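You operate a simulated robot arm through the tools that you are given. There is no shell and no other tool. Be economical: measure what you need, move in short steps, check, and stop when the job is done.

The job below is to be done with a simulated robot arm. You get a single attempt, and the scene is never put back.

## Task
Run the ram slowly out to its end with the white override lever.
Fine: door and gate stay shut; flow knob to 40 % first; start in HAND; hold the lever to the switch side till the gauge jumps; stop, flow back to 100 %, selector on AUTO.
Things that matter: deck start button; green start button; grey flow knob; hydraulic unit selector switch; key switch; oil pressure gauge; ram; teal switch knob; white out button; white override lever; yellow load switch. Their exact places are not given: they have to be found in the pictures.

Only the result counts: the job must be done as asked and must still hold three seconds after the hand-in. Knocking over, shifting, dropping, spilling or breaking anything else fails it.

## Robot
A 7-joint arm with a three-finger gripper on a trunk, on a base that drives. Base frame: it is fixed to the floor where the robot stands at the start and does not move with it; the origin is under the middle of the robot, x ahead of it, y to its left, z up; the surface under the hand at the start is at about z = 460. Units: mm, rad, N and s.
Its first joint turns from -2.897 to 2.897 rad. Places, roughly: deck start button [1500, -500, 1700]; green start button [3300, -1400, 1300]; grey flow knob [800, 0, 700]; hydraulic unit selector switch [900, -400, 700]; key switch [3300, -1500, 1300]; oil pressure gauge [700, 400, 700]; ram [2200, -2400, 800]; teal switch knob [900, 0, 700]; white out button [3300, -1200, 1200]; white override lever [800, 200, 800]; yellow load switch [700, 200, 500]. Payload 2.69 kg.
The tool frame sits at the grasp point between the pads (the TCP): z along the fingers, y along the line on which they close. The tips reach 29 mm beyond it. The gripper opens to 120 mm. The gripper's body begins 78 mm behind the TCP.
Orientation is that of the tool frame in the base frame, as a unit quaternion [w, x, y, z]. With the fingers straight down and closing along the base's y, the tool's x points along the base's -x, its y along +y and its z along -z.

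## Interface
- The arm moves only by the tool nudge_tool. Its argument "commands" is a list of rows, each a list of 7 numbers: the shift along the base's x, y, z in mm, then the turn, a rotation vector about the base's x, y, z in rad, then the opening, from 0 (shut) to 1 (fully open). In form: [[dx, dy, dz, rx, ry, rz, jaw], ...]. A call has 1 to 20 rows; each row is the pose to reach, as a shift and turn from the pose commanded when the call began. Each row takes 0.2 s and may step no farther than 50 mm and 0.15 rad from the row before; otherwise, or with a gripper value out of range, the whole call is refused. A pose out of reach is approached as far as the arm can. The call stops where the force on the tool passes 40 N (or 10 N more than at its start, if that is more) or the arm is blocked; 0.2 s more then pass. The fingers move at their own pace and stop on an object; they squeeze with about 43 N. The grip force told is the motor's: it shows also when the fingers shut on nothing. Time passes only in rows, and 0.2 s behind the last, so rows that repeat a pose let the fingers close. The reply holds the time, the measured pose of the TCP, the force on the tool along the base axes, the opening and the grip force, in the units named above and with some noise, with the torque about the TCP (base axes, N m) and any sound that the robot's microphone picked up, and new pictures: "show" is both (left out), scene, wrist or none.
- Cameras (640 x 400 px; columns grow to the right, rows downward): "scene" is now at [374.3, 164.3, 1184.7]; the picture's right is [-0.28, -0.96, 0.00], its down [-0.57, 0.17, -0.80] and it looks along [0.77, -0.23, -0.60] (base axes); focal length 234 px, centre (320, 200). "wrist" rides on the gripper at [63, 0, -104] in the tool frame; the picture's right is [0.00, 1.00, 0.00], its down [-0.83, 0.00, -0.56] and it looks along [-0.56, 0.00, 0.83] (tool axes); focal length 275 px, centre (320, 200).
- lift_body(by): slides the trunk up (or, below 0, down) by that many mm; the arm and the scene camera ride with it, the base frame stays. It gives what a move gives, with no picture.
- steer(legs): drives the robot by 1 to 6 legs, each [ahead, left, turn to the left] in mm, mm and rad, along the robot's own axes; the way and the turn of a leg run together, so that a leg with both is an arc; at most 1500 mm and 3.142 rad a leg. The arm and the cameras ride along, it lands a little off, and it stops where it bumps. It gives what a move gives, and a new picture of the scene camera.
- head_to(pan, tilt): turns the head with the scene camera to pan (to the left, within 2.496 rad either way) and tilt (down, from -0.506 to 1.204), counted from straight ahead of the robot. It gives what a move gives, and a new picture of the scene camera.
- point_at(camera, pixels): for up to 12 pixels [column, row] of the newest picture of that camera ("zoom" is the newest enlarged one), the place [x, y, z] in the base frame of the surface seen there, good to about 3 mm. It takes no simulated time.
- enlarge(camera, box): a new picture of the part [left, top, right, bottom] of that camera's present view, enlarged. It takes no simulated time.
- finish_job(): hands the job in; it is judged then, once.

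Go step by step. Measure first, check grasps and placings, and put right what went wrong. The budget is 80 turns and 260 pictures, counting those below and the enlarged ones. Unless the task says otherwise, let go and move clear before handing in, and close with one line.

The tools are called after "Emit:" by a JSON object that holds its "method" and its "body". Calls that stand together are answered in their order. nudge_tool: Moves the arm, as the interface text tells. Its arguments: {"type":"object","properties":{"commands":{"type":"array","items":{"type":"array","items":{"type":"number"}}},"show":{"type":"string","enum":["both","scene","wrist","none"]}},"required":["commands"]} The other tools are called the same way: lift_body (by) slides the trunk up or down; steer (legs) drives the base; head_to (pan, tilt) turns the head that bears the scene camera; point_at (camera, pixels) gives the place of the surface under pixels of a picture; enlarge (camera, box) takes an enlarged picture of a part of a camera's view; finish_job () hands the job in.

At the start:

```text
clock: 0.0
tool_pos: [701.9, 48.7, 1007.7]
tcp_rot: [0.001, 0.0, 1.0, 0.0]
contact_force: [-0.5, 0.3, 0.5]
moment: [-0.02, 0.0, 0.0]
grip_width: 120.2
grip_force: 0.1
trunk travel left (down, up): [-175.0, 411.0]
robot x, y, heading: [0.9, 4.4, -0.001]
head pan, tilt: [-0.284, 0.637]
```

scene: 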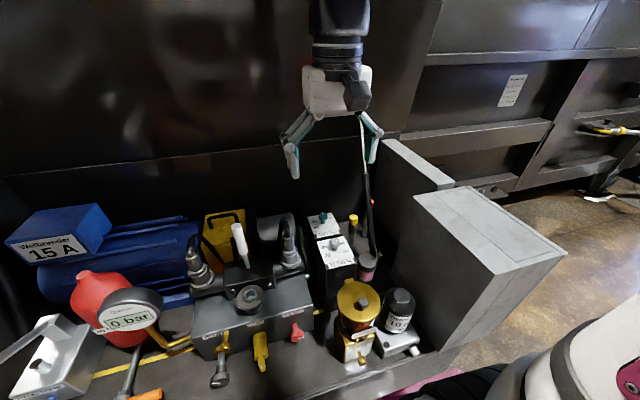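
wrist: 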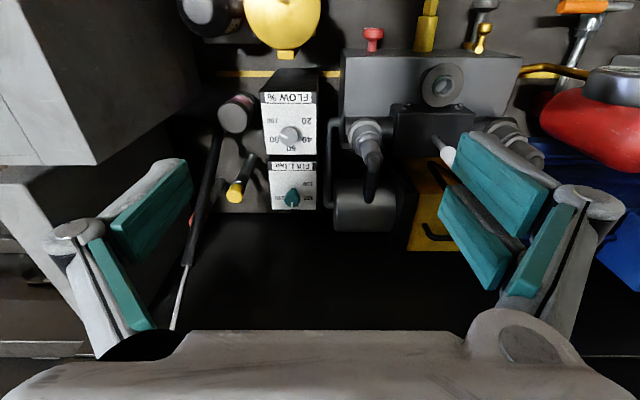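

The scene shows the hydraulic unit with the white lever near (240,240), the flow box near (335,250) and the gauge at (130,315). I'll enlarge these and look to the right for the selector.

Emit:
{"method": "enlarge", "body": {"camera": "scene", "box": [180, 190, 420, 390]}}

Emit:
{"method": "enlarge", "body": {"camera": "wrist", "box": [200, 50, 520, 250]}}

Emit:
{"method": "enlarge", "body": {"camera": "scene", "box": [0, 190, 240, 400]}}

Emit:
{"method": "point_at", "body": {"camera": "scene", "pixels": [[237, 228], [244, 262], [335, 243], [322, 217], [130, 318], [297, 333], [260, 345], [220, 378], [490, 230], [400, 150], [352, 218], [248, 295]]}}

Emit:
{"method": "head_to", "body": {"pan": -0.7, "tilt": 0.3}}

```text
2.00 times, centred on (300, 290) of scene
```

zoom: 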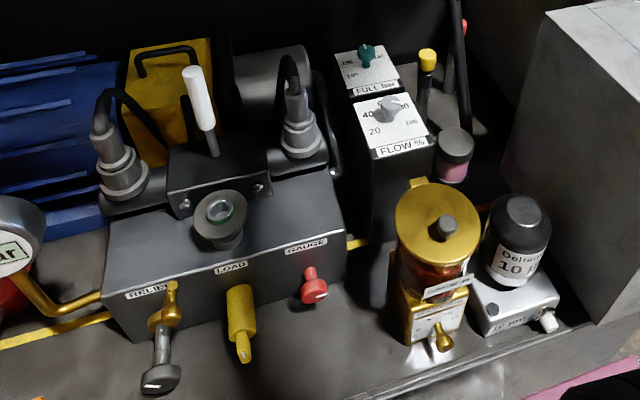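

```text
2.00 times, centred on (360, 150) of wrist
```

zoom: 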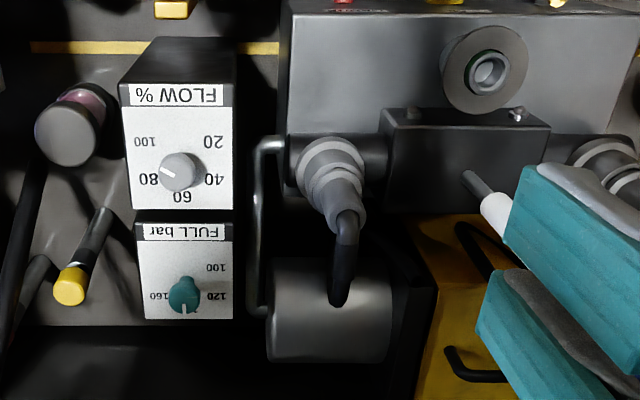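

```text
1.90 times, centred on (120, 295) of scene
```

zoom: 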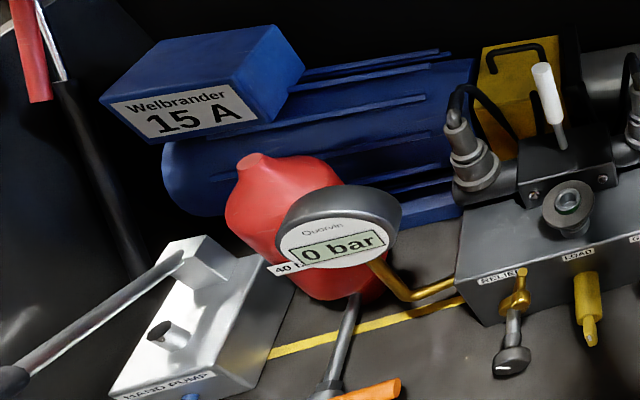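

```text
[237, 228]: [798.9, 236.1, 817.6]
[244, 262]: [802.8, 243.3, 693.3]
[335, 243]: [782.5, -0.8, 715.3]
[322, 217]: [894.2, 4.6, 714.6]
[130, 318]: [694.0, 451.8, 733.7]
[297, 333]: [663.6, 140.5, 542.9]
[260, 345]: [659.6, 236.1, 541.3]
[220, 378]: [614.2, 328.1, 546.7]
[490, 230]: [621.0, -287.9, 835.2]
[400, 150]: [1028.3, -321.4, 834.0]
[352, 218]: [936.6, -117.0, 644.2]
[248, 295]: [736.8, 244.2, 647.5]
```

```text
clock: 0.9
tool_pos: [702.1, 47.6, 1008.5]
tcp_rot: [0.0, 0.0, 1.0, 0.0]
contact_force: [0.2, -0.4, -0.7]
moment: [0.0, -0.01, -0.02]
grip_width: 119.9
grip_force: 0.1
trunk travel left (down, up): [-175.0, 411.0]
robot x, y, heading: [1.2, -1.0, 0.0]
head pan, tilt: [-0.7, 0.3]
```

scene: 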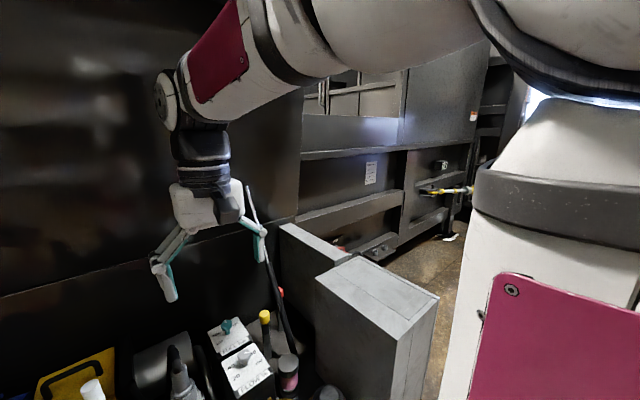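

The lever is at about (799,236,818), the flow knob at (782,-1,715) and the gauge reads 0 bar. The knob's mark points somewhere near 80–100, so I'll bring the hand above it for a closer look.

Emit:
{"method": "nudge_tool", "body": {"commands": [[20, -12, -45, 0, 0, 0, 1], [40, -24, -90, 0, 0, 0, 1], [60, -36, -130, 0, 0, 0, 1], [80, -48, -170, 0, 0, 0, 1], [80, -48, -180, 0, 0, 0, 0.5], [80, -48, -180, 0, 0, 0, 0.5]]}}

Emit:
{"method": "enlarge", "body": {"camera": "wrist", "box": [220, 50, 420, 175]}}

Emit:
{"method": "enlarge", "body": {"camera": "scene", "box": [180, 310, 300, 400]}}

Emit:
{"method": "enlarge", "body": {"camera": "scene", "box": [300, 60, 500, 270]}}

```text
refused: row 1 steps farther than a row can; nothing moved
```

```text
3.20 times, centred on (320, 112) of wrist
```

zoom: 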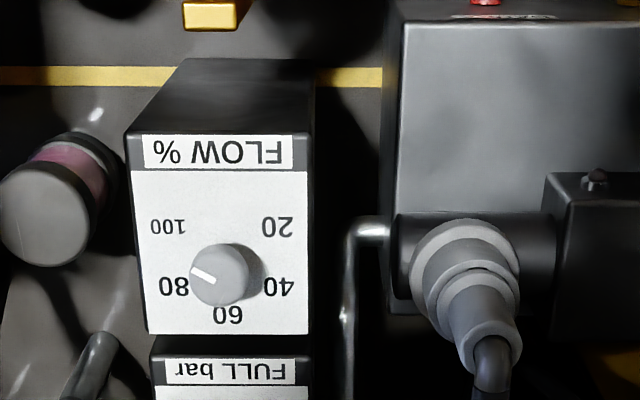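

```text
4.44 times, centred on (240, 355) of scene
```

zoom: 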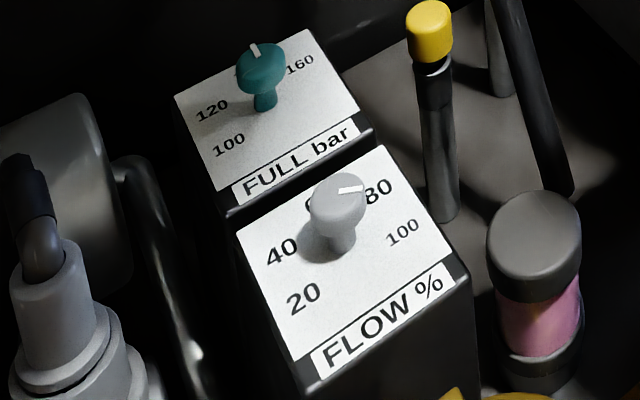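

```text
1.90 times, centred on (400, 165) of scene
```

zoom: 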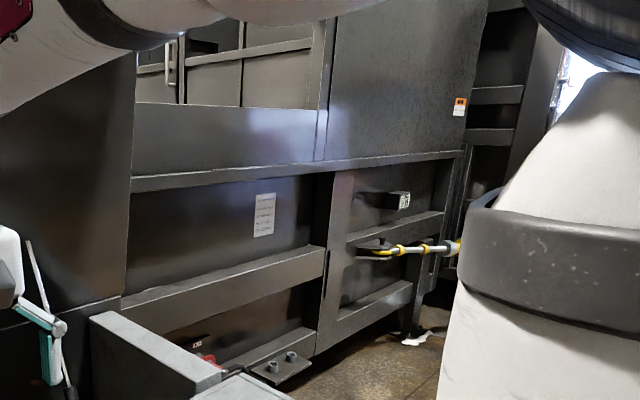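

The knob's mark line points at 100 and the labels are 60° apart, so 40 is a +180° turn about z. I'll move above the knob in smaller steps and measure its face height.

Emit:
{"method": "nudge_tool", "body": {"commands": [[16, -10, -40, 0, 0, 0, 1], [32, -20, -80, 0, 0, 0, 1], [48, -30, -120, 0, 0, 0, 0.6], [64, -40, -150, 0, 0, 0, 0.5], [80, -48, -180, 0, 0, 0, 0.5], [80, -48, -180, 0, 0, 0, 0.5]]}}

Emit:
{"method": "enlarge", "body": {"camera": "wrist", "box": [220, 50, 420, 175]}}

Emit:
{"method": "head_to", "body": {"pan": -0.2, "tilt": 0.637}}

```text
clock: 2.3
tool_pos: [782.0, -1.2, 827.4]
tcp_rot: [0.0, -0.001, 1.0, 0.0]
contact_force: [0.3, 0.2, 0.4]
moment: [-0.01, -0.04, 0.0]
grip_width: 60.0
grip_force: 0.0
trunk travel left (down, up): [-175.0, 411.0]
robot x, y, heading: [1.4, 1.9, 0.005]
head pan, tilt: [-0.7, 0.3]
```

scene: 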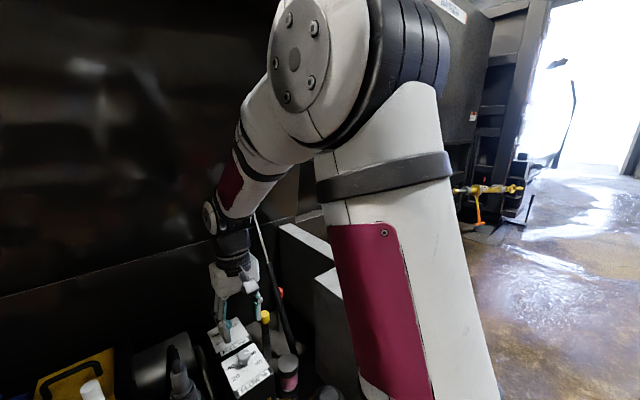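
wrist: 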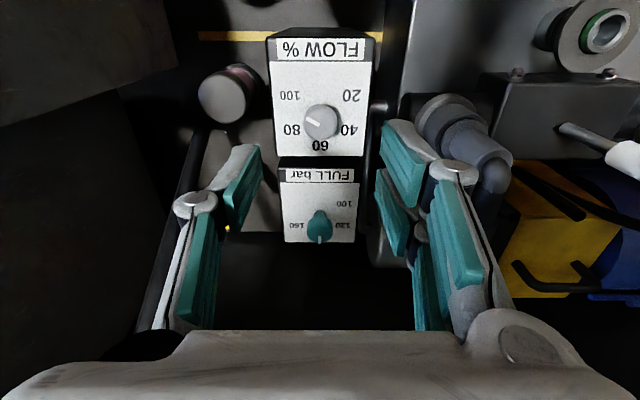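

```text
3.20 times, centred on (320, 112) of wrist
```

zoom: 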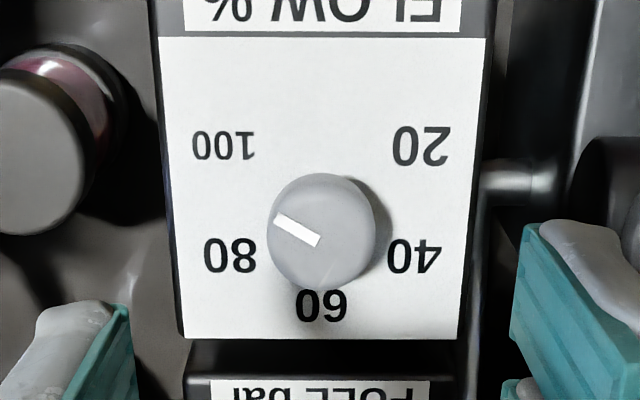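

```text
clock: 3.2
tool_pos: [781.5, -1.2, 828.2]
tcp_rot: [0.0, 0.0, 1.0, 0.0]
contact_force: [-1.1, -0.1, 0.6]
moment: [-0.01, 0.01, 0.02]
grip_width: 59.9
grip_force: 0.1
trunk travel left (down, up): [-175.0, 411.0]
robot x, y, heading: [-0.5, -0.4, -0.001]
head pan, tilt: [-0.201, 0.637]
```

scene: 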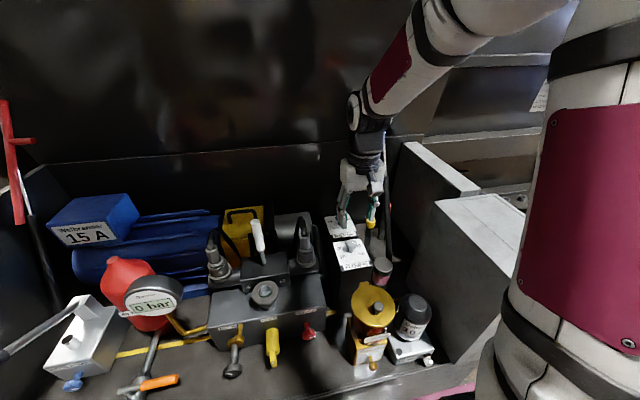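

The mark at zoom (297,230) points exactly towards 100. I'll measure the knob's centre and face height.

Emit:
{"method": "point_at", "body": {"camera": "wrist", "pixels": [[321, 122], [309, 122], [333, 122], [320, 108], [320, 138], [300, 110], [345, 112], [320, 85], [320, 220], [320, 262], [225, 100]]}}

```text
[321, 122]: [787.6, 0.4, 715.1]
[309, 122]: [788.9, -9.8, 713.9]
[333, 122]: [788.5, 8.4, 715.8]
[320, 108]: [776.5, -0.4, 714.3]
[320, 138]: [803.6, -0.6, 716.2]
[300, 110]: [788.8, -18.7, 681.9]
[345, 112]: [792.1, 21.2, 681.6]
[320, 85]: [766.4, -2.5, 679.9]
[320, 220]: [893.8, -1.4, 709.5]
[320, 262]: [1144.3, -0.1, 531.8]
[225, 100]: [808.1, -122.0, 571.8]
```

The knob is about 30 mm wide, centred at (790,0), with its top at 715 and its face at 681. I'll pre-turn the hand by -0.75 and lower it around the knob.

Emit:
{"method": "nudge_tool", "body": {"commands": [[8, 1, 0, 0, 0, -0.15, 0.5], [8, 1, -30, 0, 0, -0.3, 0.5], [8, 1, -60, 0, 0, -0.45, 0.5], [8, 1, -80, 0, 0, -0.6, 0.5], [8, 1, -95, 0, 0, -0.75, 0.5], [8, 1, -105, 0, 0, -0.75, 0.5], [8, 1, -113, 0, 0, -0.75, 0.5], [8, 1, -113, 0, 0, -0.75, 0.5]], "show": "wrist"}}

```text
clock: 5.0
tool_pos: [790.3, 1.6, 712.7]
tcp_rot: [0.0, 0.367, 0.93, 0.0]
contact_force: [0.2, -1.0, 0.1]
moment: [-0.01, -0.01, -0.02]
grip_width: 60.3
grip_force: 0.0
trunk travel left (down, up): [-175.0, 411.0]
robot x, y, heading: [0.8, 2.9, 0.002]
head pan, tilt: [-0.201, 0.637]
```

wrist: 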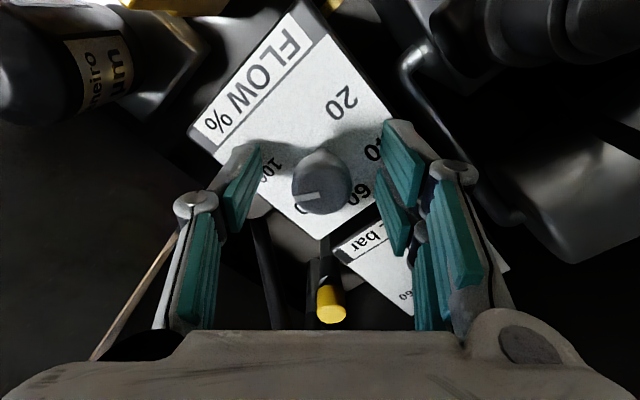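

The knob sits between the pads at (322,180). I'll close on it and turn +1.5.

Emit:
{"method": "nudge_tool", "body": {"commands": [[0, 0, 0, 0, 0, 0, 0], [0, 0, 0, 0, 0, 0, 0], [0, 0, 0, 0, 0, 0.1, 0], [0, 0, 0, 0, 0, 0.2, 0], [0, 0, 0, 0, 0, 0.3, 0], [0, 0, 0, 0, 0, 0.4, 0], [0, 0, 0, 0, 0, 0.5, 0], [0, 0, 0, 0, 0, 0.6, 0], [0, 0, 0, 0, 0, 0.7, 0], [0, 0, 0, 0, 0, 0.8, 0], [0, 0, 0, 0, 0, 0.9, 0], [0, 0, 0, 0, 0, 1.0, 0], [0, 0, 0, 0, 0, 1.1, 0], [0, 0, 0, 0, 0, 1.2, 0], [0, 0, 0, 0, 0, 1.3, 0], [0, 0, 0, 0, 0, 1.4, 0], [0, 0, 0, 0, 0, 1.5, 0]], "show": "wrist"}}

```text
clock: 8.6
tool_pos: [789.7, -2.4, 714.6]
tcp_rot: [0.0, -0.365, 0.931, -0.001]
contact_force: [10.7, -33.2, 3.5]
moment: [-0.34, -0.22, -0.11]
grip_width: 26.4
grip_force: 45.1
trunk travel left (down, up): [-175.0, 411.0]
robot x, y, heading: [-0.2, -0.9, -0.001]
head pan, tilt: [-0.201, 0.637]
```

wrist: 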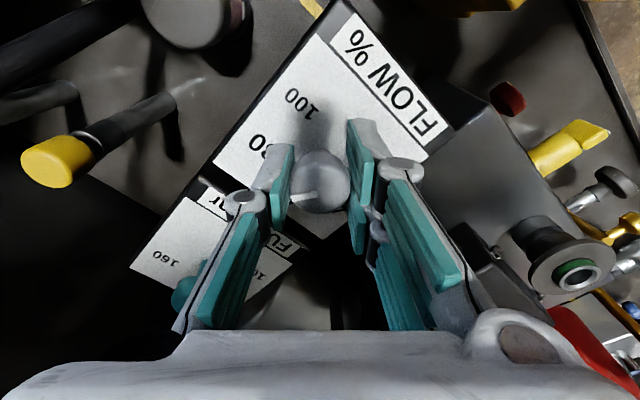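

The knob turned with the fingers by about 86°. I'll open and turn back for a second bite.

Emit:
{"method": "nudge_tool", "body": {"commands": [[0, 0, 0, 0, 0, 0, 0.5], [0, 0, 0, 0, 0, 0, 0.5], [0, 0, 0, 0, 0, -0.15, 0.5], [0, 0, 0, 0, 0, -0.3, 0.5], [0, 0, 0, 0, 0, -0.45, 0.5], [0, 0, 0, 0, 0, -0.6, 0.5], [0, 0, 0, 0, 0, -0.75, 0.5], [0, 0, 0, 0, 0, -0.75, 0.5]], "show": "wrist"}}

Emit:
{"method": "enlarge", "body": {"camera": "wrist", "box": [220, 100, 420, 225]}}

Emit:
{"method": "point_at", "body": {"camera": "wrist", "pixels": [[322, 180], [302, 180], [340, 180]]}}

```text
clock: 10.4
tool_pos: [790.4, 1.0, 714.5]
tcp_rot: [0.0, 0.001, 1.0, 0.001]
contact_force: [-0.2, 0.6, -0.2]
moment: [0.01, 0.0, 0.01]
grip_width: 60.1
grip_force: 0.1
trunk travel left (down, up): [-175.0, 411.0]
robot x, y, heading: [4.9, -0.7, 0.002]
head pan, tilt: [-0.201, 0.637]
```

wrist: 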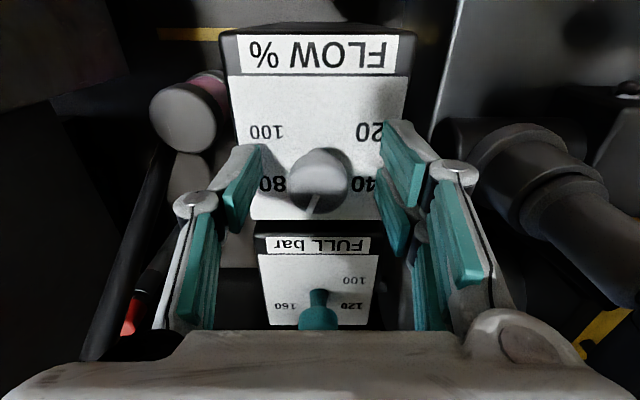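

```text
3.20 times, centred on (320, 162) of wrist
```

zoom: 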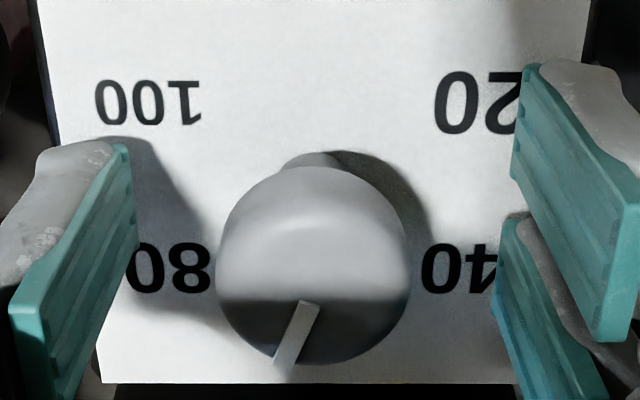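

```text
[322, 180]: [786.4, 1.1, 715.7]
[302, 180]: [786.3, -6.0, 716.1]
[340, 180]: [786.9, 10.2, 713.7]
```

The mark now points near 60, a little towards 80. I'll lift slightly for an accurate reading of the angle.

Emit:
{"method": "nudge_tool", "body": {"commands": [[0, 0, 40, 0, 0, 0, 0.5], [-4, 0, 80, 0, 0, 0, 0.5], [-8, 0, 113, 0, 0, 0, 0.5], [-8, 0, 113, 0, 0, 0, 0.5]], "show": "wrist"}}

Emit:
{"method": "enlarge", "body": {"camera": "wrist", "box": [270, 75, 370, 138]}}

```text
clock: 11.4
tool_pos: [781.2, 1.1, 827.8]
tcp_rot: [0.0, 0.0, 1.0, -0.001]
contact_force: [-0.5, 0.9, -0.4]
moment: [-0.02, 0.03, -0.05]
grip_width: 60.1
grip_force: 0.0
trunk travel left (down, up): [-175.0, 411.0]
robot x, y, heading: [-2.4, 0.1, -0.001]
head pan, tilt: [-0.201, 0.637]
```

wrist: 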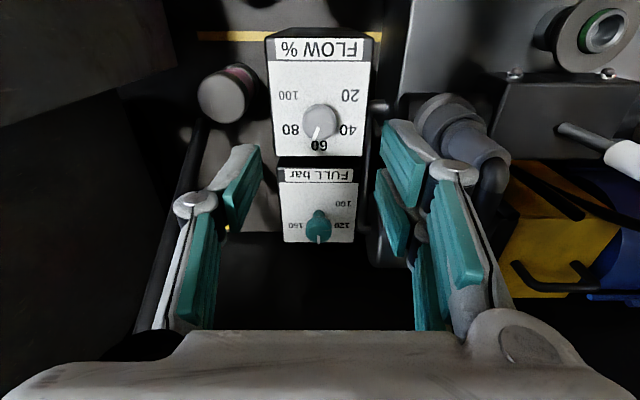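

```text
6.35 times, centred on (320, 106) of wrist
```

zoom: 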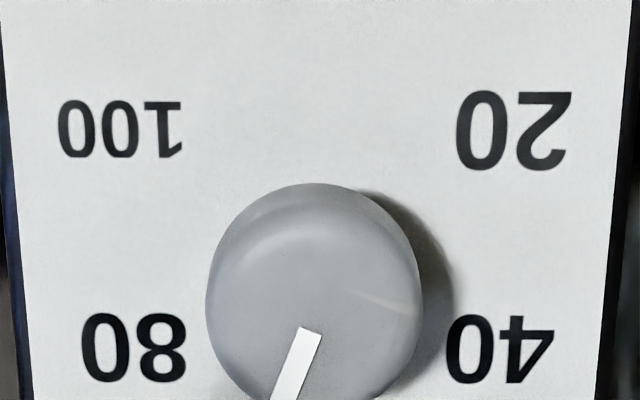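

The mark reads about 18–20° to the 80 side of 60. I'll measure the label positions to get the target angle right.

Emit:
{"method": "point_at", "body": {"camera": "wrist", "pixels": [[350, 95], [289, 96], [348, 129], [291, 129], [319, 145], [321, 122], [315, 136], [318, 128]]}}

```text
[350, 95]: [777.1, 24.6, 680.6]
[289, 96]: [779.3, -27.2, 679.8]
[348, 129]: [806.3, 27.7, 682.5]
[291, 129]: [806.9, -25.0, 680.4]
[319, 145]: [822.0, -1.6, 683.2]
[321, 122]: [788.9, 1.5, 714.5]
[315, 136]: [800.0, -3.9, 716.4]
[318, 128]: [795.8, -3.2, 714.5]
```

The labels confirm 40 is at +60° and the mark is at about -19°. I'll take a second bite of +1.33, then check.

Emit:
{"method": "nudge_tool", "body": {"commands": [[9, -2, 0, 0, 0, -0.15, 0.5], [9, -2, -30, 0, 0, -0.3, 0.5], [9, -2, -60, 0, 0, -0.45, 0.5], [9, -2, -80, 0, 0, -0.6, 0.5], [9, -2, -100, 0, 0, -0.66, 0.5], [9, -2, -113, 0, 0, -0.66, 0.5], [9, -2, -113, 0, 0, -0.66, 0], [9, -2, -113, 0, 0, -0.66, 0], [9, -2, -113, 0, 0, -0.66, 0]], "show": "none"}}

Emit:
{"method": "nudge_tool", "body": {"commands": [[0, 0, 0, 0, 0, 0.1, 0], [0, 0, 0, 0, 0, 0.2, 0], [0, 0, 0, 0, 0, 0.3, 0], [0, 0, 0, 0, 0, 0.4, 0], [0, 0, 0, 0, 0, 0.5, 0], [0, 0, 0, 0, 0, 0.6, 0], [0, 0, 0, 0, 0, 0.7, 0], [0, 0, 0, 0, 0, 0.8, 0], [0, 0, 0, 0, 0, 0.9, 0], [0, 0, 0, 0, 0, 1.0, 0], [0, 0, 0, 0, 0, 1.1, 0], [0, 0, 0, 0, 0, 1.2, 0], [0, 0, 0, 0, 0, 1.3, 0], [0, 0, 0, 0, 0, 1.33, 0], [0, 0, 0, 0, 0, 1.33, 0.5], [0, 0, 0, 0, 0, 1.33, 0.5], [-3, 0, 40, 0, 0, 1.2, 0.5], [-6, 0, 80, 0, 0, 1.05, 0.5], [-9, 2, 113, 0, 0, 0.9, 0.5], [-9, 2, 113, 0, 0, 0.8, 0.5]], "show": "none"}}

Emit:
{"method": "nudge_tool", "body": {"commands": [[0, 0, 0, 0, 0, -0.14, 0.5], [0, 0, 0, 0, 0, -0.14, 0.5]], "show": "wrist"}}

Emit:
{"method": "enlarge", "body": {"camera": "wrist", "box": [260, 75, 380, 150]}}

```text
clock: 13.4
tool_pos: [791.3, -0.2, 714.5]
tcp_rot: [0.002, 0.325, 0.946, 0.0]
contact_force: [11.4, 10.7, -2.1]
moment: [-0.02, -0.51, 0.04]
grip_width: 26.0
grip_force: 45.1
trunk travel left (down, up): [-175.0, 411.0]
robot x, y, heading: [0.5, 1.0, 0.001]
head pan, tilt: [-0.201, 0.637]
```

```text
clock: 17.6
tool_pos: [781.5, 1.2, 828.1]
tcp_rot: [0.0, -0.069, 0.998, 0.001]
contact_force: [0.1, 0.3, -0.3]
moment: [0.03, 0.01, 0.0]
grip_width: 60.0
grip_force: 0.1
trunk travel left (down, up): [-175.0, 411.0]
robot x, y, heading: [2.3, -0.5, 0.0]
head pan, tilt: [-0.201, 0.637]
```

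```text
clock: 18.2
tool_pos: [780.5, 1.2, 827.7]
tcp_rot: [0.0, 0.001, 1.0, -0.001]
contact_force: [-0.8, -0.1, -1.2]
moment: [-0.01, 0.01, 0.0]
grip_width: 59.6
grip_force: 0.0
trunk travel left (down, up): [-175.0, 411.0]
robot x, y, heading: [-1.9, 0.6, -0.001]
head pan, tilt: [-0.201, 0.637]
```

wrist: 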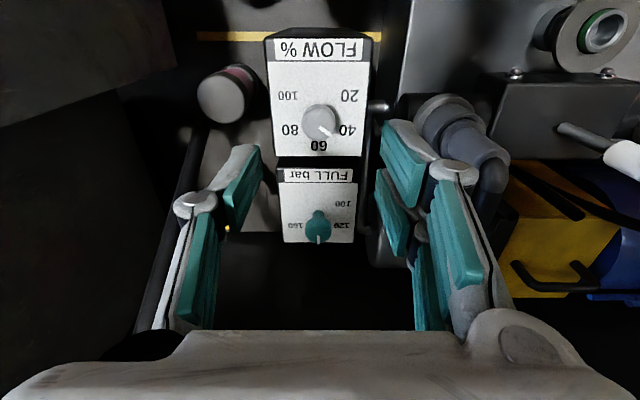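

```text
5.33 times, centred on (320, 112) of wrist
```

zoom: 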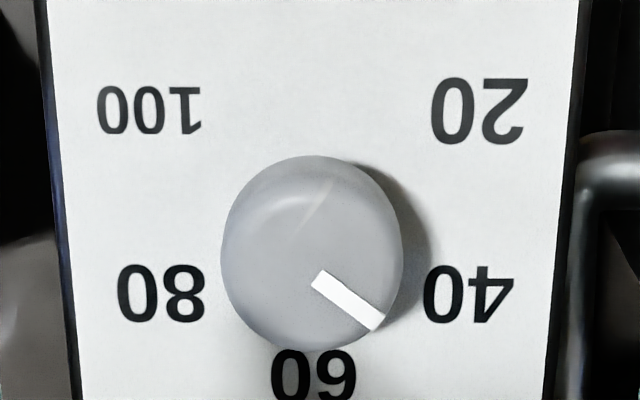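

The mark edges give 53° from 60, against a target of 60°, so it reads about 42 %. I'll make a small correction of +0.12 rad.

Emit:
{"method": "nudge_tool", "body": {"commands": [[9, -2, -40, 0, 0, 0, 0.5], [9, -2, -80, 0, 0, 0, 0.5], [9, -2, -113, 0, 0, 0, 0.5], [9, -2, -113, 0, 0, 0, 0], [9, -2, -113, 0, 0, 0, 0], [9, -2, -113, 0, 0, 0, 0], [9, -2, -113, 0, 0, 0.06, 0], [9, -2, -113, 0, 0, 0.12, 0], [9, -2, -113, 0, 0, 0.12, 0], [9, -2, -113, 0, 0, 0.12, 0.5], [9, -2, -113, 0, 0, 0.12, 0.5], [9, -2, -80, 0, 0, 0.12, 0.5], [9, -2, -40, 0, 0, 0.0, 0.5], [0, 0, 0, 0, 0, 0, 0.5], [0, 0, 0, 0, 0, 0, 0.5]], "show": "wrist"}}

Emit:
{"method": "enlarge", "body": {"camera": "wrist", "box": [260, 75, 380, 150]}}

```text
clock: 21.4
tool_pos: [781.6, 0.0, 829.2]
tcp_rot: [0.0, 0.0, 1.0, 0.0]
contact_force: [0.1, 0.2, 0.1]
moment: [0.02, 0.05, 0.03]
grip_width: 59.9
grip_force: 0.2
trunk travel left (down, up): [-175.0, 411.0]
robot x, y, heading: [-1.7, -1.8, 0.002]
head pan, tilt: [-0.201, 0.637]
```

wrist: 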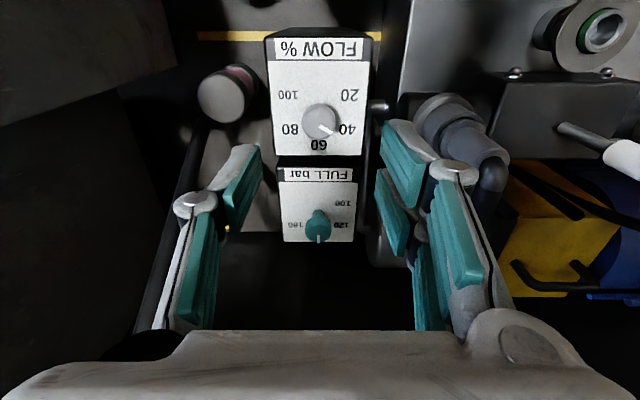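

```text
5.33 times, centred on (320, 112) of wrist
```

zoom: 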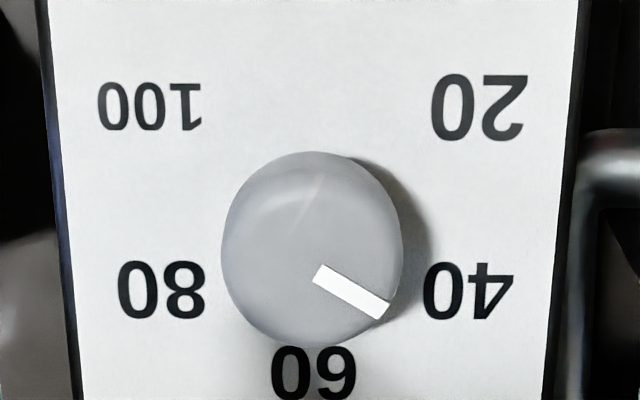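

The mark now points at 60°, so flow is at 40 %. Next I'll raise and retract the hand, then back off and drive right to see the selector and the panels.

Emit:
{"method": "nudge_tool", "body": {"commands": [[0, 0, 45, 0, 0, 0, 0.5], [0, 0, 90, 0, 0, 0, 0.5], [0, 0, 135, 0, 0, 0, 0.3], [-20, 0, 180, 0, 0, 0, 0], [-60, 0, 200, 0, 0, 0, 0], [-105, 0, 200, 0, 0, 0, 0], [-150, 0, 200, 0, 0, 0, 0], [-200, 0, 200, 0, 0, 0, 0], [-250, 0, 200, 0, 0, 0, 0], [-300, 0, 200, 0, 0, 0, 0]], "show": "none"}}

Emit:
{"method": "steer", "body": {"legs": [[-350, 0, 0], [0, -1000, 0]]}}

Emit:
{"method": "head_to", "body": {"pan": 0.3, "tilt": 0.3}}

Emit:
{"method": "head_to", "body": {"pan": -0.3, "tilt": 0.0}}

```text
clock: 23.6
tool_pos: [480.5, 1.2, 1026.6]
tcp_rot: [0.0, 0.0, 1.0, 0.001]
contact_force: [0.9, -0.2, -0.2]
moment: [0.01, 0.02, 0.01]
grip_width: 0.0
grip_force: 28.4
trunk travel left (down, up): [-175.0, 411.0]
robot x, y, heading: [-1.6, 1.0, -0.0]
head pan, tilt: [-0.201, 0.637]
```

```text
clock: 25.2
tool_pos: [310.8, 7.9, 1028.3]
tcp_rot: [0.002, -0.002, 1.0, 0.0]
contact_force: [-0.6, -0.1, -0.3]
moment: [-0.02, 0.03, 0.0]
grip_width: 0.3
grip_force: 28.7
trunk travel left (down, up): [-175.0, 411.0]
robot x, y, heading: [-172.7, 3.7, 0.002]
head pan, tilt: [-0.201, 0.637]
stopped in leg 1: the robot was blocked; the commanded pose is now the measured one
```

scene: 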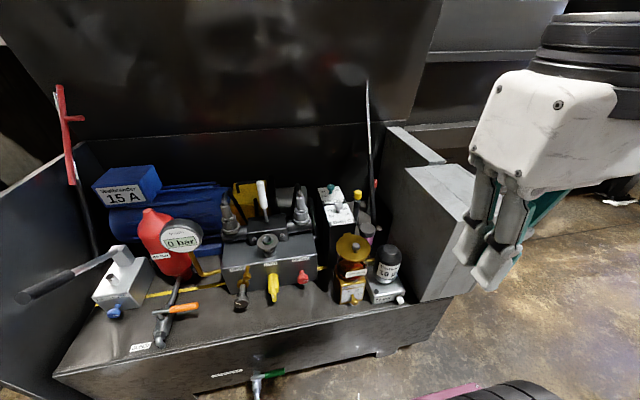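

```text
clock: 26.1
tool_pos: [311.1, 8.4, 1028.0]
tcp_rot: [0.001, -0.004, 1.0, 0.0]
contact_force: [-0.5, 0.8, -0.1]
moment: [0.0, -0.03, 0.0]
grip_width: 0.1
grip_force: 28.0
trunk travel left (down, up): [-175.0, 411.0]
robot x, y, heading: [-168.0, 3.2, 0.007]
head pan, tilt: [0.3, 0.3]
```

scene: 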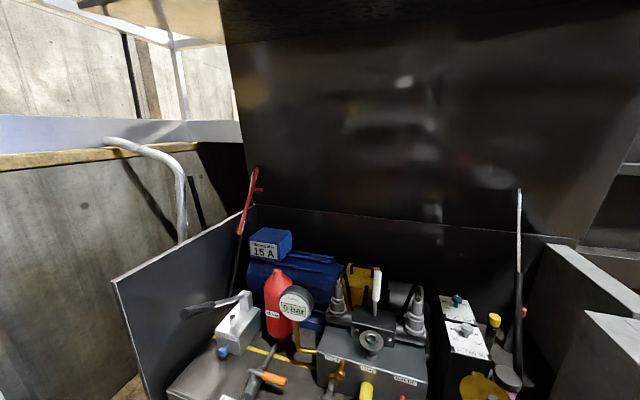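

```text
clock: 27.1
tool_pos: [310.5, 8.4, 1027.0]
tcp_rot: [0.002, -0.004, 1.0, 0.0]
contact_force: [0.8, 0.2, 0.7]
moment: [-0.01, 0.04, 0.0]
grip_width: 0.1
grip_force: 28.4
trunk travel left (down, up): [-175.0, 411.0]
robot x, y, heading: [-172.0, -0.2, 0.009]
head pan, tilt: [-0.3, 0.0]
```

scene: 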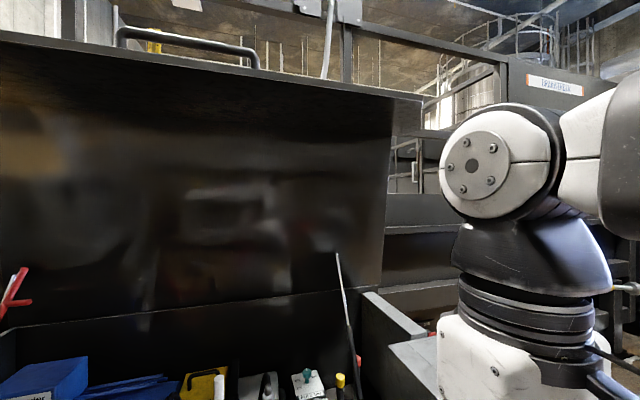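

Something behind blocked the robot at x=-172. I'll drive right from here and look back to the left at the grey box.

Emit:
{"method": "steer", "body": {"legs": [[0, -900, 0]]}}

Emit:
{"method": "head_to", "body": {"pan": 0.4, "tilt": 0.4}}

```text
clock: 31.9
tool_pos: [316.8, -900.0, 1028.4]
tcp_rot: [0.002, -0.001, 1.0, -0.001]
contact_force: [0.1, -0.8, 0.6]
moment: [0.02, -0.03, 0.01]
grip_width: 0.0
grip_force: 28.1
trunk travel left (down, up): [-175.0, 411.0]
robot x, y, heading: [-165.3, -901.8, -0.001]
head pan, tilt: [-0.3, 0.0]
```

scene: 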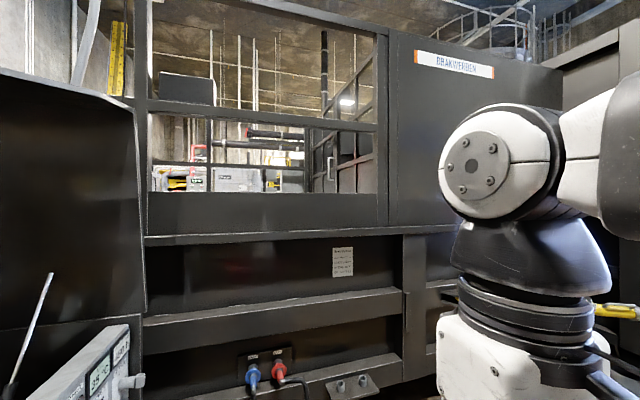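

```text
clock: 33.0
tool_pos: [315.0, -899.9, 1027.9]
tcp_rot: [0.002, -0.001, 1.0, -0.001]
contact_force: [0.1, 0.2, 0.2]
moment: [-0.01, 0.0, -0.02]
grip_width: 0.1
grip_force: 28.2
trunk travel left (down, up): [-175.0, 411.0]
robot x, y, heading: [-166.8, -903.1, -0.0]
head pan, tilt: [0.4, 0.4]
```

scene: 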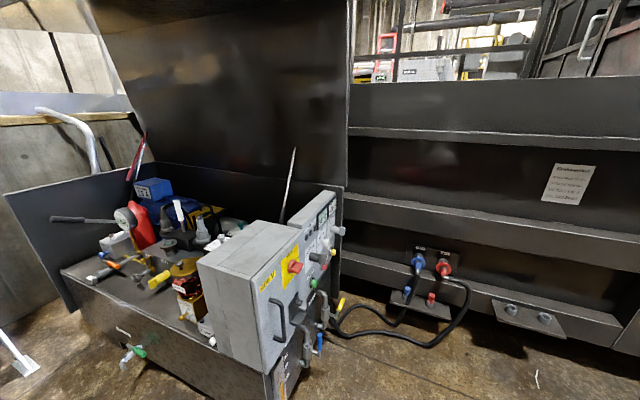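

The cabinet panel with the switches is at (310,260). I'll zoom in on it and on the notice at (570,183).

Emit:
{"method": "enlarge", "body": {"camera": "scene", "box": [230, 170, 390, 330]}}

Emit:
{"method": "enlarge", "body": {"camera": "scene", "box": [530, 155, 610, 215]}}

Emit:
{"method": "point_at", "body": {"camera": "scene", "pixels": [[295, 267], [315, 258], [340, 231], [312, 284], [325, 225], [440, 230], [420, 350]]}}

Emit:
{"method": "head_to", "body": {"pan": -0.6, "tilt": 0.1}}

Emit:
{"method": "head_to", "body": {"pan": -1.2, "tilt": 0.1}}

```text
2.50 times, centred on (310, 250) of scene
```

zoom: 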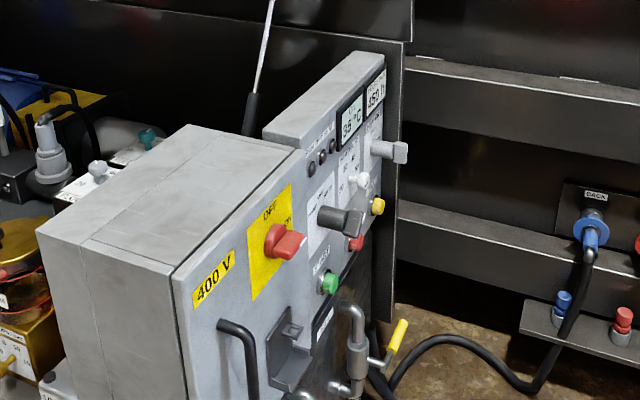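

```text
6.67 times, centred on (570, 185) of scene
```

zoom: 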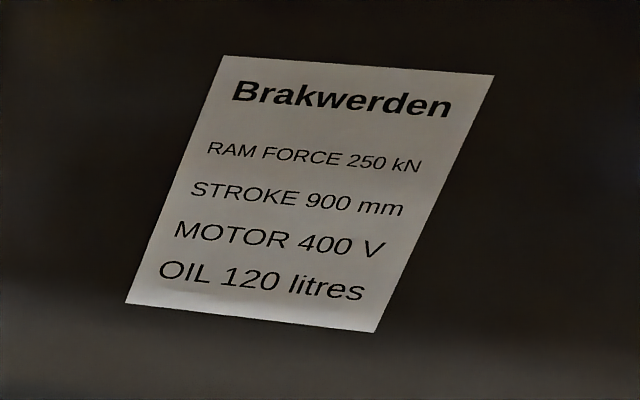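

```text
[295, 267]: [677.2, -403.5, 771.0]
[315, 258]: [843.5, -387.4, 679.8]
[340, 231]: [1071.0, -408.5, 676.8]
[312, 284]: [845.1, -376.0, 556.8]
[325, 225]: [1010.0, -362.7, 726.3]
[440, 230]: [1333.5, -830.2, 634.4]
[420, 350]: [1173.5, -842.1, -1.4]
```

```text
clock: 34.2
tool_pos: [314.6, -899.4, 1027.8]
tcp_rot: [0.002, -0.001, 1.0, 0.0]
contact_force: [0.2, 0.4, 0.8]
moment: [-0.04, -0.03, 0.01]
grip_width: 0.0
grip_force: 28.8
trunk travel left (down, up): [-175.0, 411.0]
robot x, y, heading: [-168.6, -903.6, 0.002]
head pan, tilt: [-0.6, 0.099]
```

scene: 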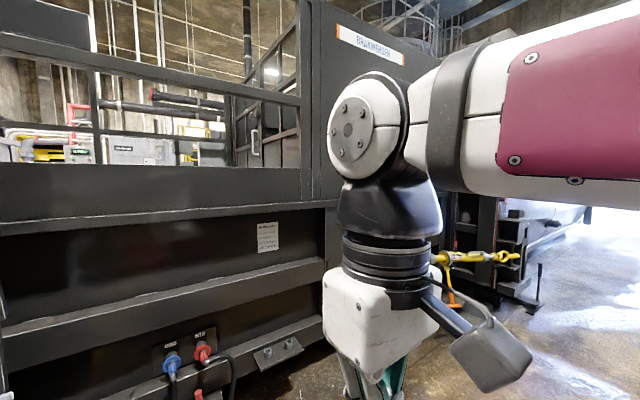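

```text
clock: 35.2
tool_pos: [315.5, -900.4, 1028.9]
tcp_rot: [0.001, -0.002, 1.0, 0.0]
contact_force: [-0.3, 0.6, 0.4]
moment: [-0.03, -0.02, -0.04]
grip_width: 0.0
grip_force: 28.3
trunk travel left (down, up): [-175.0, 411.0]
robot x, y, heading: [-164.5, -899.4, 0.004]
head pan, tilt: [-1.201, 0.099]
```

scene: 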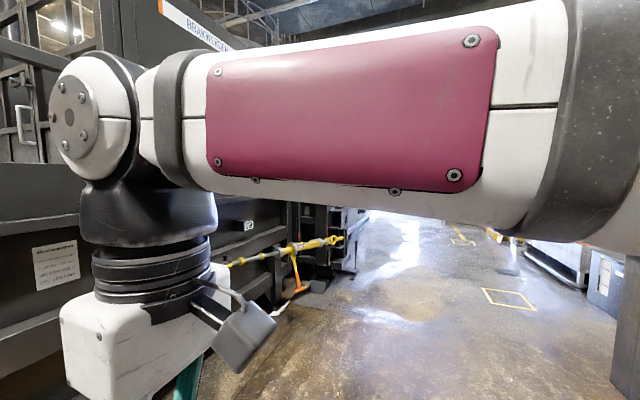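

The red main switch, a grey-handled selector, and green and red buttons are on the cabinet's -y face. I'll turn to face it and drive in front of it.

Emit:
{"method": "head_to", "body": {"pan": 0.0, "tilt": 0.5}}

Emit:
{"method": "steer", "body": {"legs": [[0, 0, 1.571], [-300, -950, 0]]}}

Emit:
{"method": "enlarge", "body": {"camera": "scene", "box": [160, 100, 480, 300]}}

```text
clock: 36.6
tool_pos: [314.7, -899.7, 1028.4]
tcp_rot: [0.002, 0.0, 1.0, -0.001]
contact_force: [-0.9, -0.8, 0.1]
moment: [0.01, -0.01, 0.05]
grip_width: 0.0
grip_force: 28.5
trunk travel left (down, up): [-175.0, 411.0]
robot x, y, heading: [-168.8, -905.9, 0.004]
head pan, tilt: [0.0, 0.499]
```

scene: 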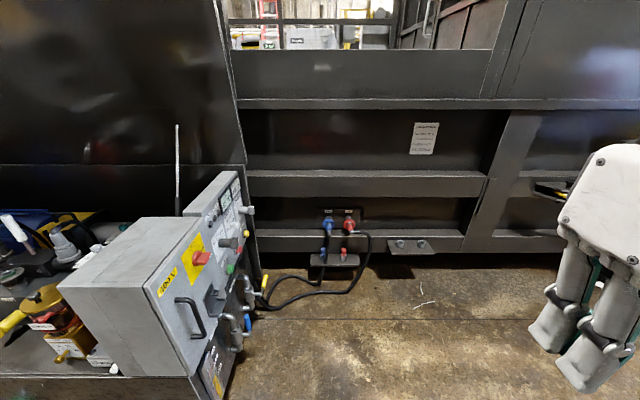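

```text
clock: 45.6
tool_pos: [775.2, -708.8, 1027.9]
tcp_rot: [-0.001, 0.712, -0.702, -0.001]
contact_force: [-0.7, -0.7, -0.3]
moment: [0.0, 0.0, 0.0]
grip_width: 0.0
grip_force: 29.2
trunk travel left (down, up): [-175.0, 411.0]
robot x, y, heading: [784.2, -1192.0, 1.587]
head pan, tilt: [0.0, 0.499]
```

scene: 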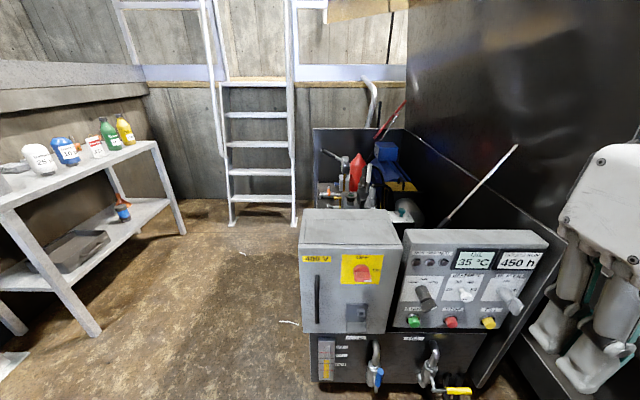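

```text
2.00 times, centred on (320, 200) of scene
```

zoom: 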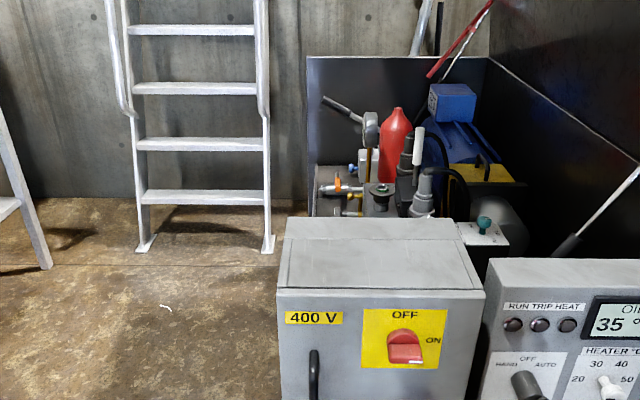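

Emit:
{"method": "enlarge", "body": {"camera": "scene", "box": [385, 220, 560, 335]}}

Emit:
{"method": "enlarge", "body": {"camera": "scene", "box": [290, 230, 410, 330]}}

Emit:
{"method": "point_at", "body": {"camera": "scene", "pixels": [[426, 300], [414, 322], [451, 323], [400, 300], [514, 305], [488, 323], [361, 272], [345, 220], [410, 285], [440, 285], [428, 290], [424, 284]]}}

```text
3.48 times, centred on (472, 278) of scene
```

zoom: 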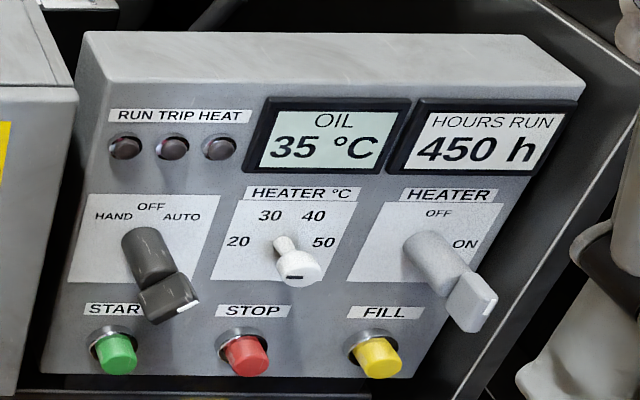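

```text
4.00 times, centred on (350, 280) of scene
```

zoom: 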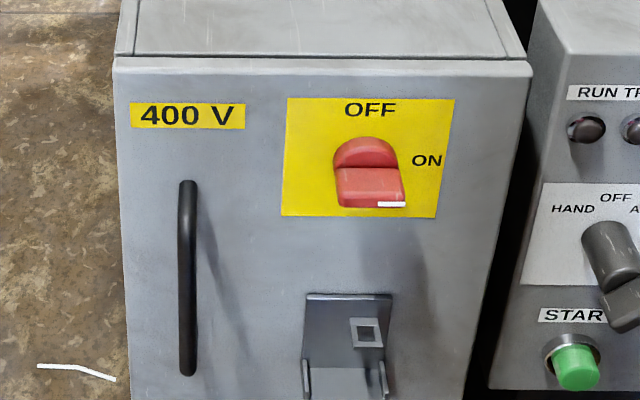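

```text
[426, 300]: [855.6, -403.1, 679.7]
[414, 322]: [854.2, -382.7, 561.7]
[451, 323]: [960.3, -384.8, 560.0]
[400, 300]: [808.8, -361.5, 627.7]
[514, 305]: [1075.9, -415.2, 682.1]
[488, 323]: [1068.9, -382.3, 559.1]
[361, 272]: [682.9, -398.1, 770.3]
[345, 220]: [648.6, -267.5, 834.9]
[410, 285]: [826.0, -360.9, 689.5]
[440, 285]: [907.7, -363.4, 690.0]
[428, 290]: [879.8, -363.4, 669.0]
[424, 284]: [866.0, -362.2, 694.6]
```

The local panel has HAND/OFF/AUTO (currently AUTO), START and STOP, and the main switch is ON. I'll tilt the hand to point at the panel (+y) and bring it to the selector's height.

Emit:
{"method": "nudge_tool", "body": {"commands": [[0, -20, -20, 0.14, 0, 0, 0], [0, -40, -40, 0.28, 0, 0, 0], [0, -60, -60, 0.42, 0, 0, 0], [10, -70, -80, 0.56, 0, 0, 0], [20, -70, -110, 0.7, 0, 0, 0], [30, -70, -140, 0.84, 0, 0, 0], [40, -60, -170, 0.98, 0, 0, 0], [50, -50, -200, 1.12, 0, 0, 0], [60, -40, -230, 1.26, 0, 0, 0], [70, -30, -260, 1.4, 0, 0, 0], [75, -20, -290, 1.5, 0, 0, 0.3], [80, -10, -310, 1.571, 0, 0, 0.5], [80, -10, -310, 1.571, 0, 0, 0.5]]}}

```text
clock: 47.0
tool_pos: [799.5, -799.1, 964.5]
tcp_rot: [-0.233, 0.717, -0.585, -0.299]
contact_force: [0.7, 0.3, 2.9]
moment: [0.01, -0.02, -0.04]
grip_width: 0.0
grip_force: 28.8
out of reach, approached as far as the arm can: row 4, 5, 6
trunk travel left (down, up): [-175.0, 411.0]
robot x, y, heading: [778.5, -1189.6, 1.585]
head pan, tilt: [0.0, 0.499]
stopped in row 6: the force on the tool passed its limit at 54 N (the readings are from after the stop); the commanded pose is now the measured one
```

scene: 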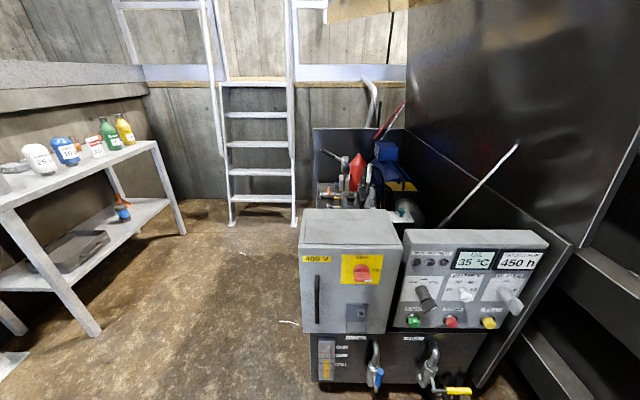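
wrist: 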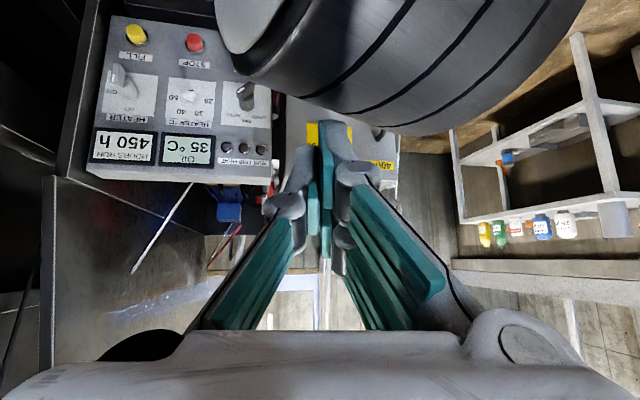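

The hand folded too close to the arm. I'll extend outward first and then finish the tilt.

Emit:
{"method": "nudge_tool", "body": {"commands": [[0, 40, 0, 0, 0, 0, 0], [0, 80, 0, 0, 0, 0, 0], [0, 120, -10, 0, 0, 0, 0], [0, 160, -20, 0.08, 0.007, -0.02, 0], [0, 200, -30, 0.18, 0.015, -0.046, 0], [0, 220, -50, 0.3, 0.026, -0.077, 0], [0, 230, -70, 0.42, 0.036, -0.108, 0], [0, 230, -100, 0.54, 0.046, -0.139, 0], [0, 230, -130, 0.66, 0.057, -0.17, 0], [0, 230, -160, 0.79, 0.068, -0.203, 0.3], [0, 230, -160, 0.79, 0.068, -0.203, 0.5]]}}

```text
clock: 49.6
tool_pos: [971.5, -459.2, 757.2]
tcp_rot: [0.551, -0.459, 0.446, 0.536]
contact_force: [-0.9, 0.1, -0.2]
moment: [-0.01, 0.0, 0.01]
grip_width: 59.9
grip_force: 0.2
out of reach, approached as far as the arm can: row 1, 2, 3, 4, 5, 6, 7, 8, 9, 10, 11
trunk travel left (down, up): [-175.0, 411.0]
robot x, y, heading: [783.2, -1188.2, 1.59]
head pan, tilt: [0.0, 0.499]
stopped in row 11: the arm was blocked; the commanded pose is now the measured one
```

scene: 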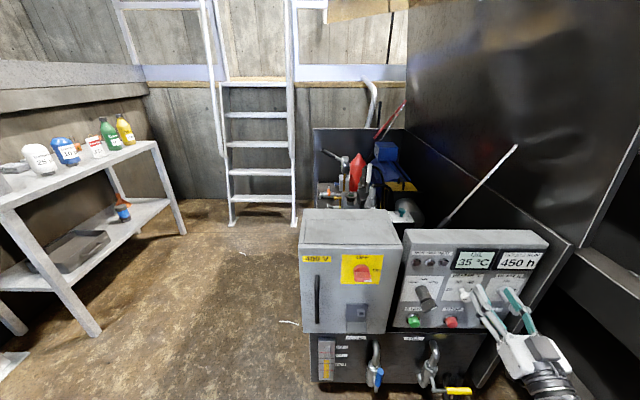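
wrist: 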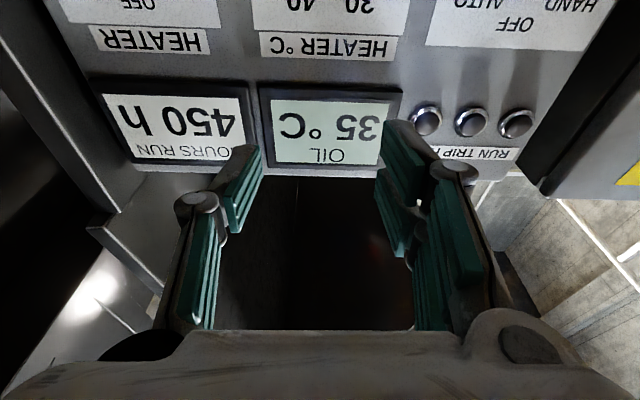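

The hand now points nearly along +y but drifted to x=971. I'll back off a bit and move left towards the selector while correcting the 0.18 over-tilt.

Emit:
{"method": "nudge_tool", "body": {"commands": [[0, -30, 0, 0, 0, 0, 0.5], [-20, -70, 0, -0.09, 0.014, 0, 0.5], [-60, -90, 0, -0.18, 0.028, 0, 0.5], [-100, -90, -10, -0.18, 0.028, 0, 0.5], [-116, -90, -40, -0.18, 0.028, 0, 0.5], [-116, -90, -77, -0.18, 0.028, 0, 0.5], [-116, -90, -77, -0.18, 0.028, 0, 0.5]]}}

```text
clock: 51.2
tool_pos: [963.0, -505.5, 675.8]
tcp_rot: [0.501, -0.499, 0.501, 0.499]
contact_force: [0.2, 0.1, 0.3]
moment: [0.0, 0.03, 0.0]
grip_width: 60.0
grip_force: 0.0
out of reach, approached as far as the arm can: row 1, 2, 3, 4, 5, 6, 7
trunk travel left (down, up): [-175.0, 411.0]
robot x, y, heading: [782.8, -1192.9, 1.585]
head pan, tilt: [0.0, 0.499]
```

scene: 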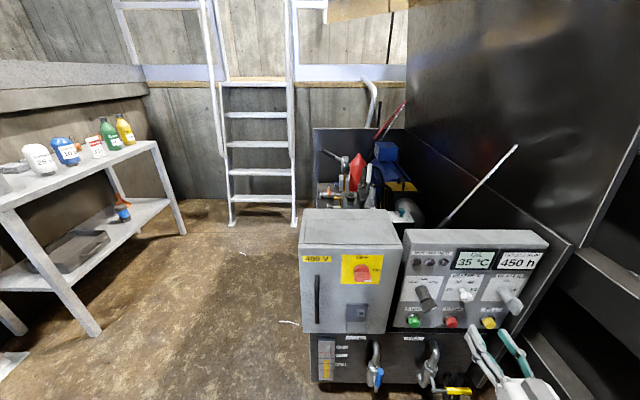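
wrist: 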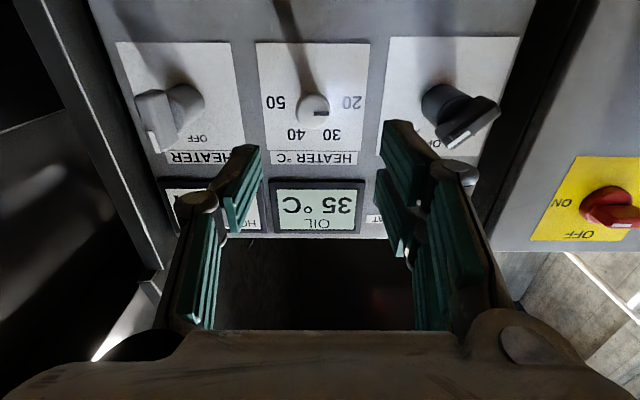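

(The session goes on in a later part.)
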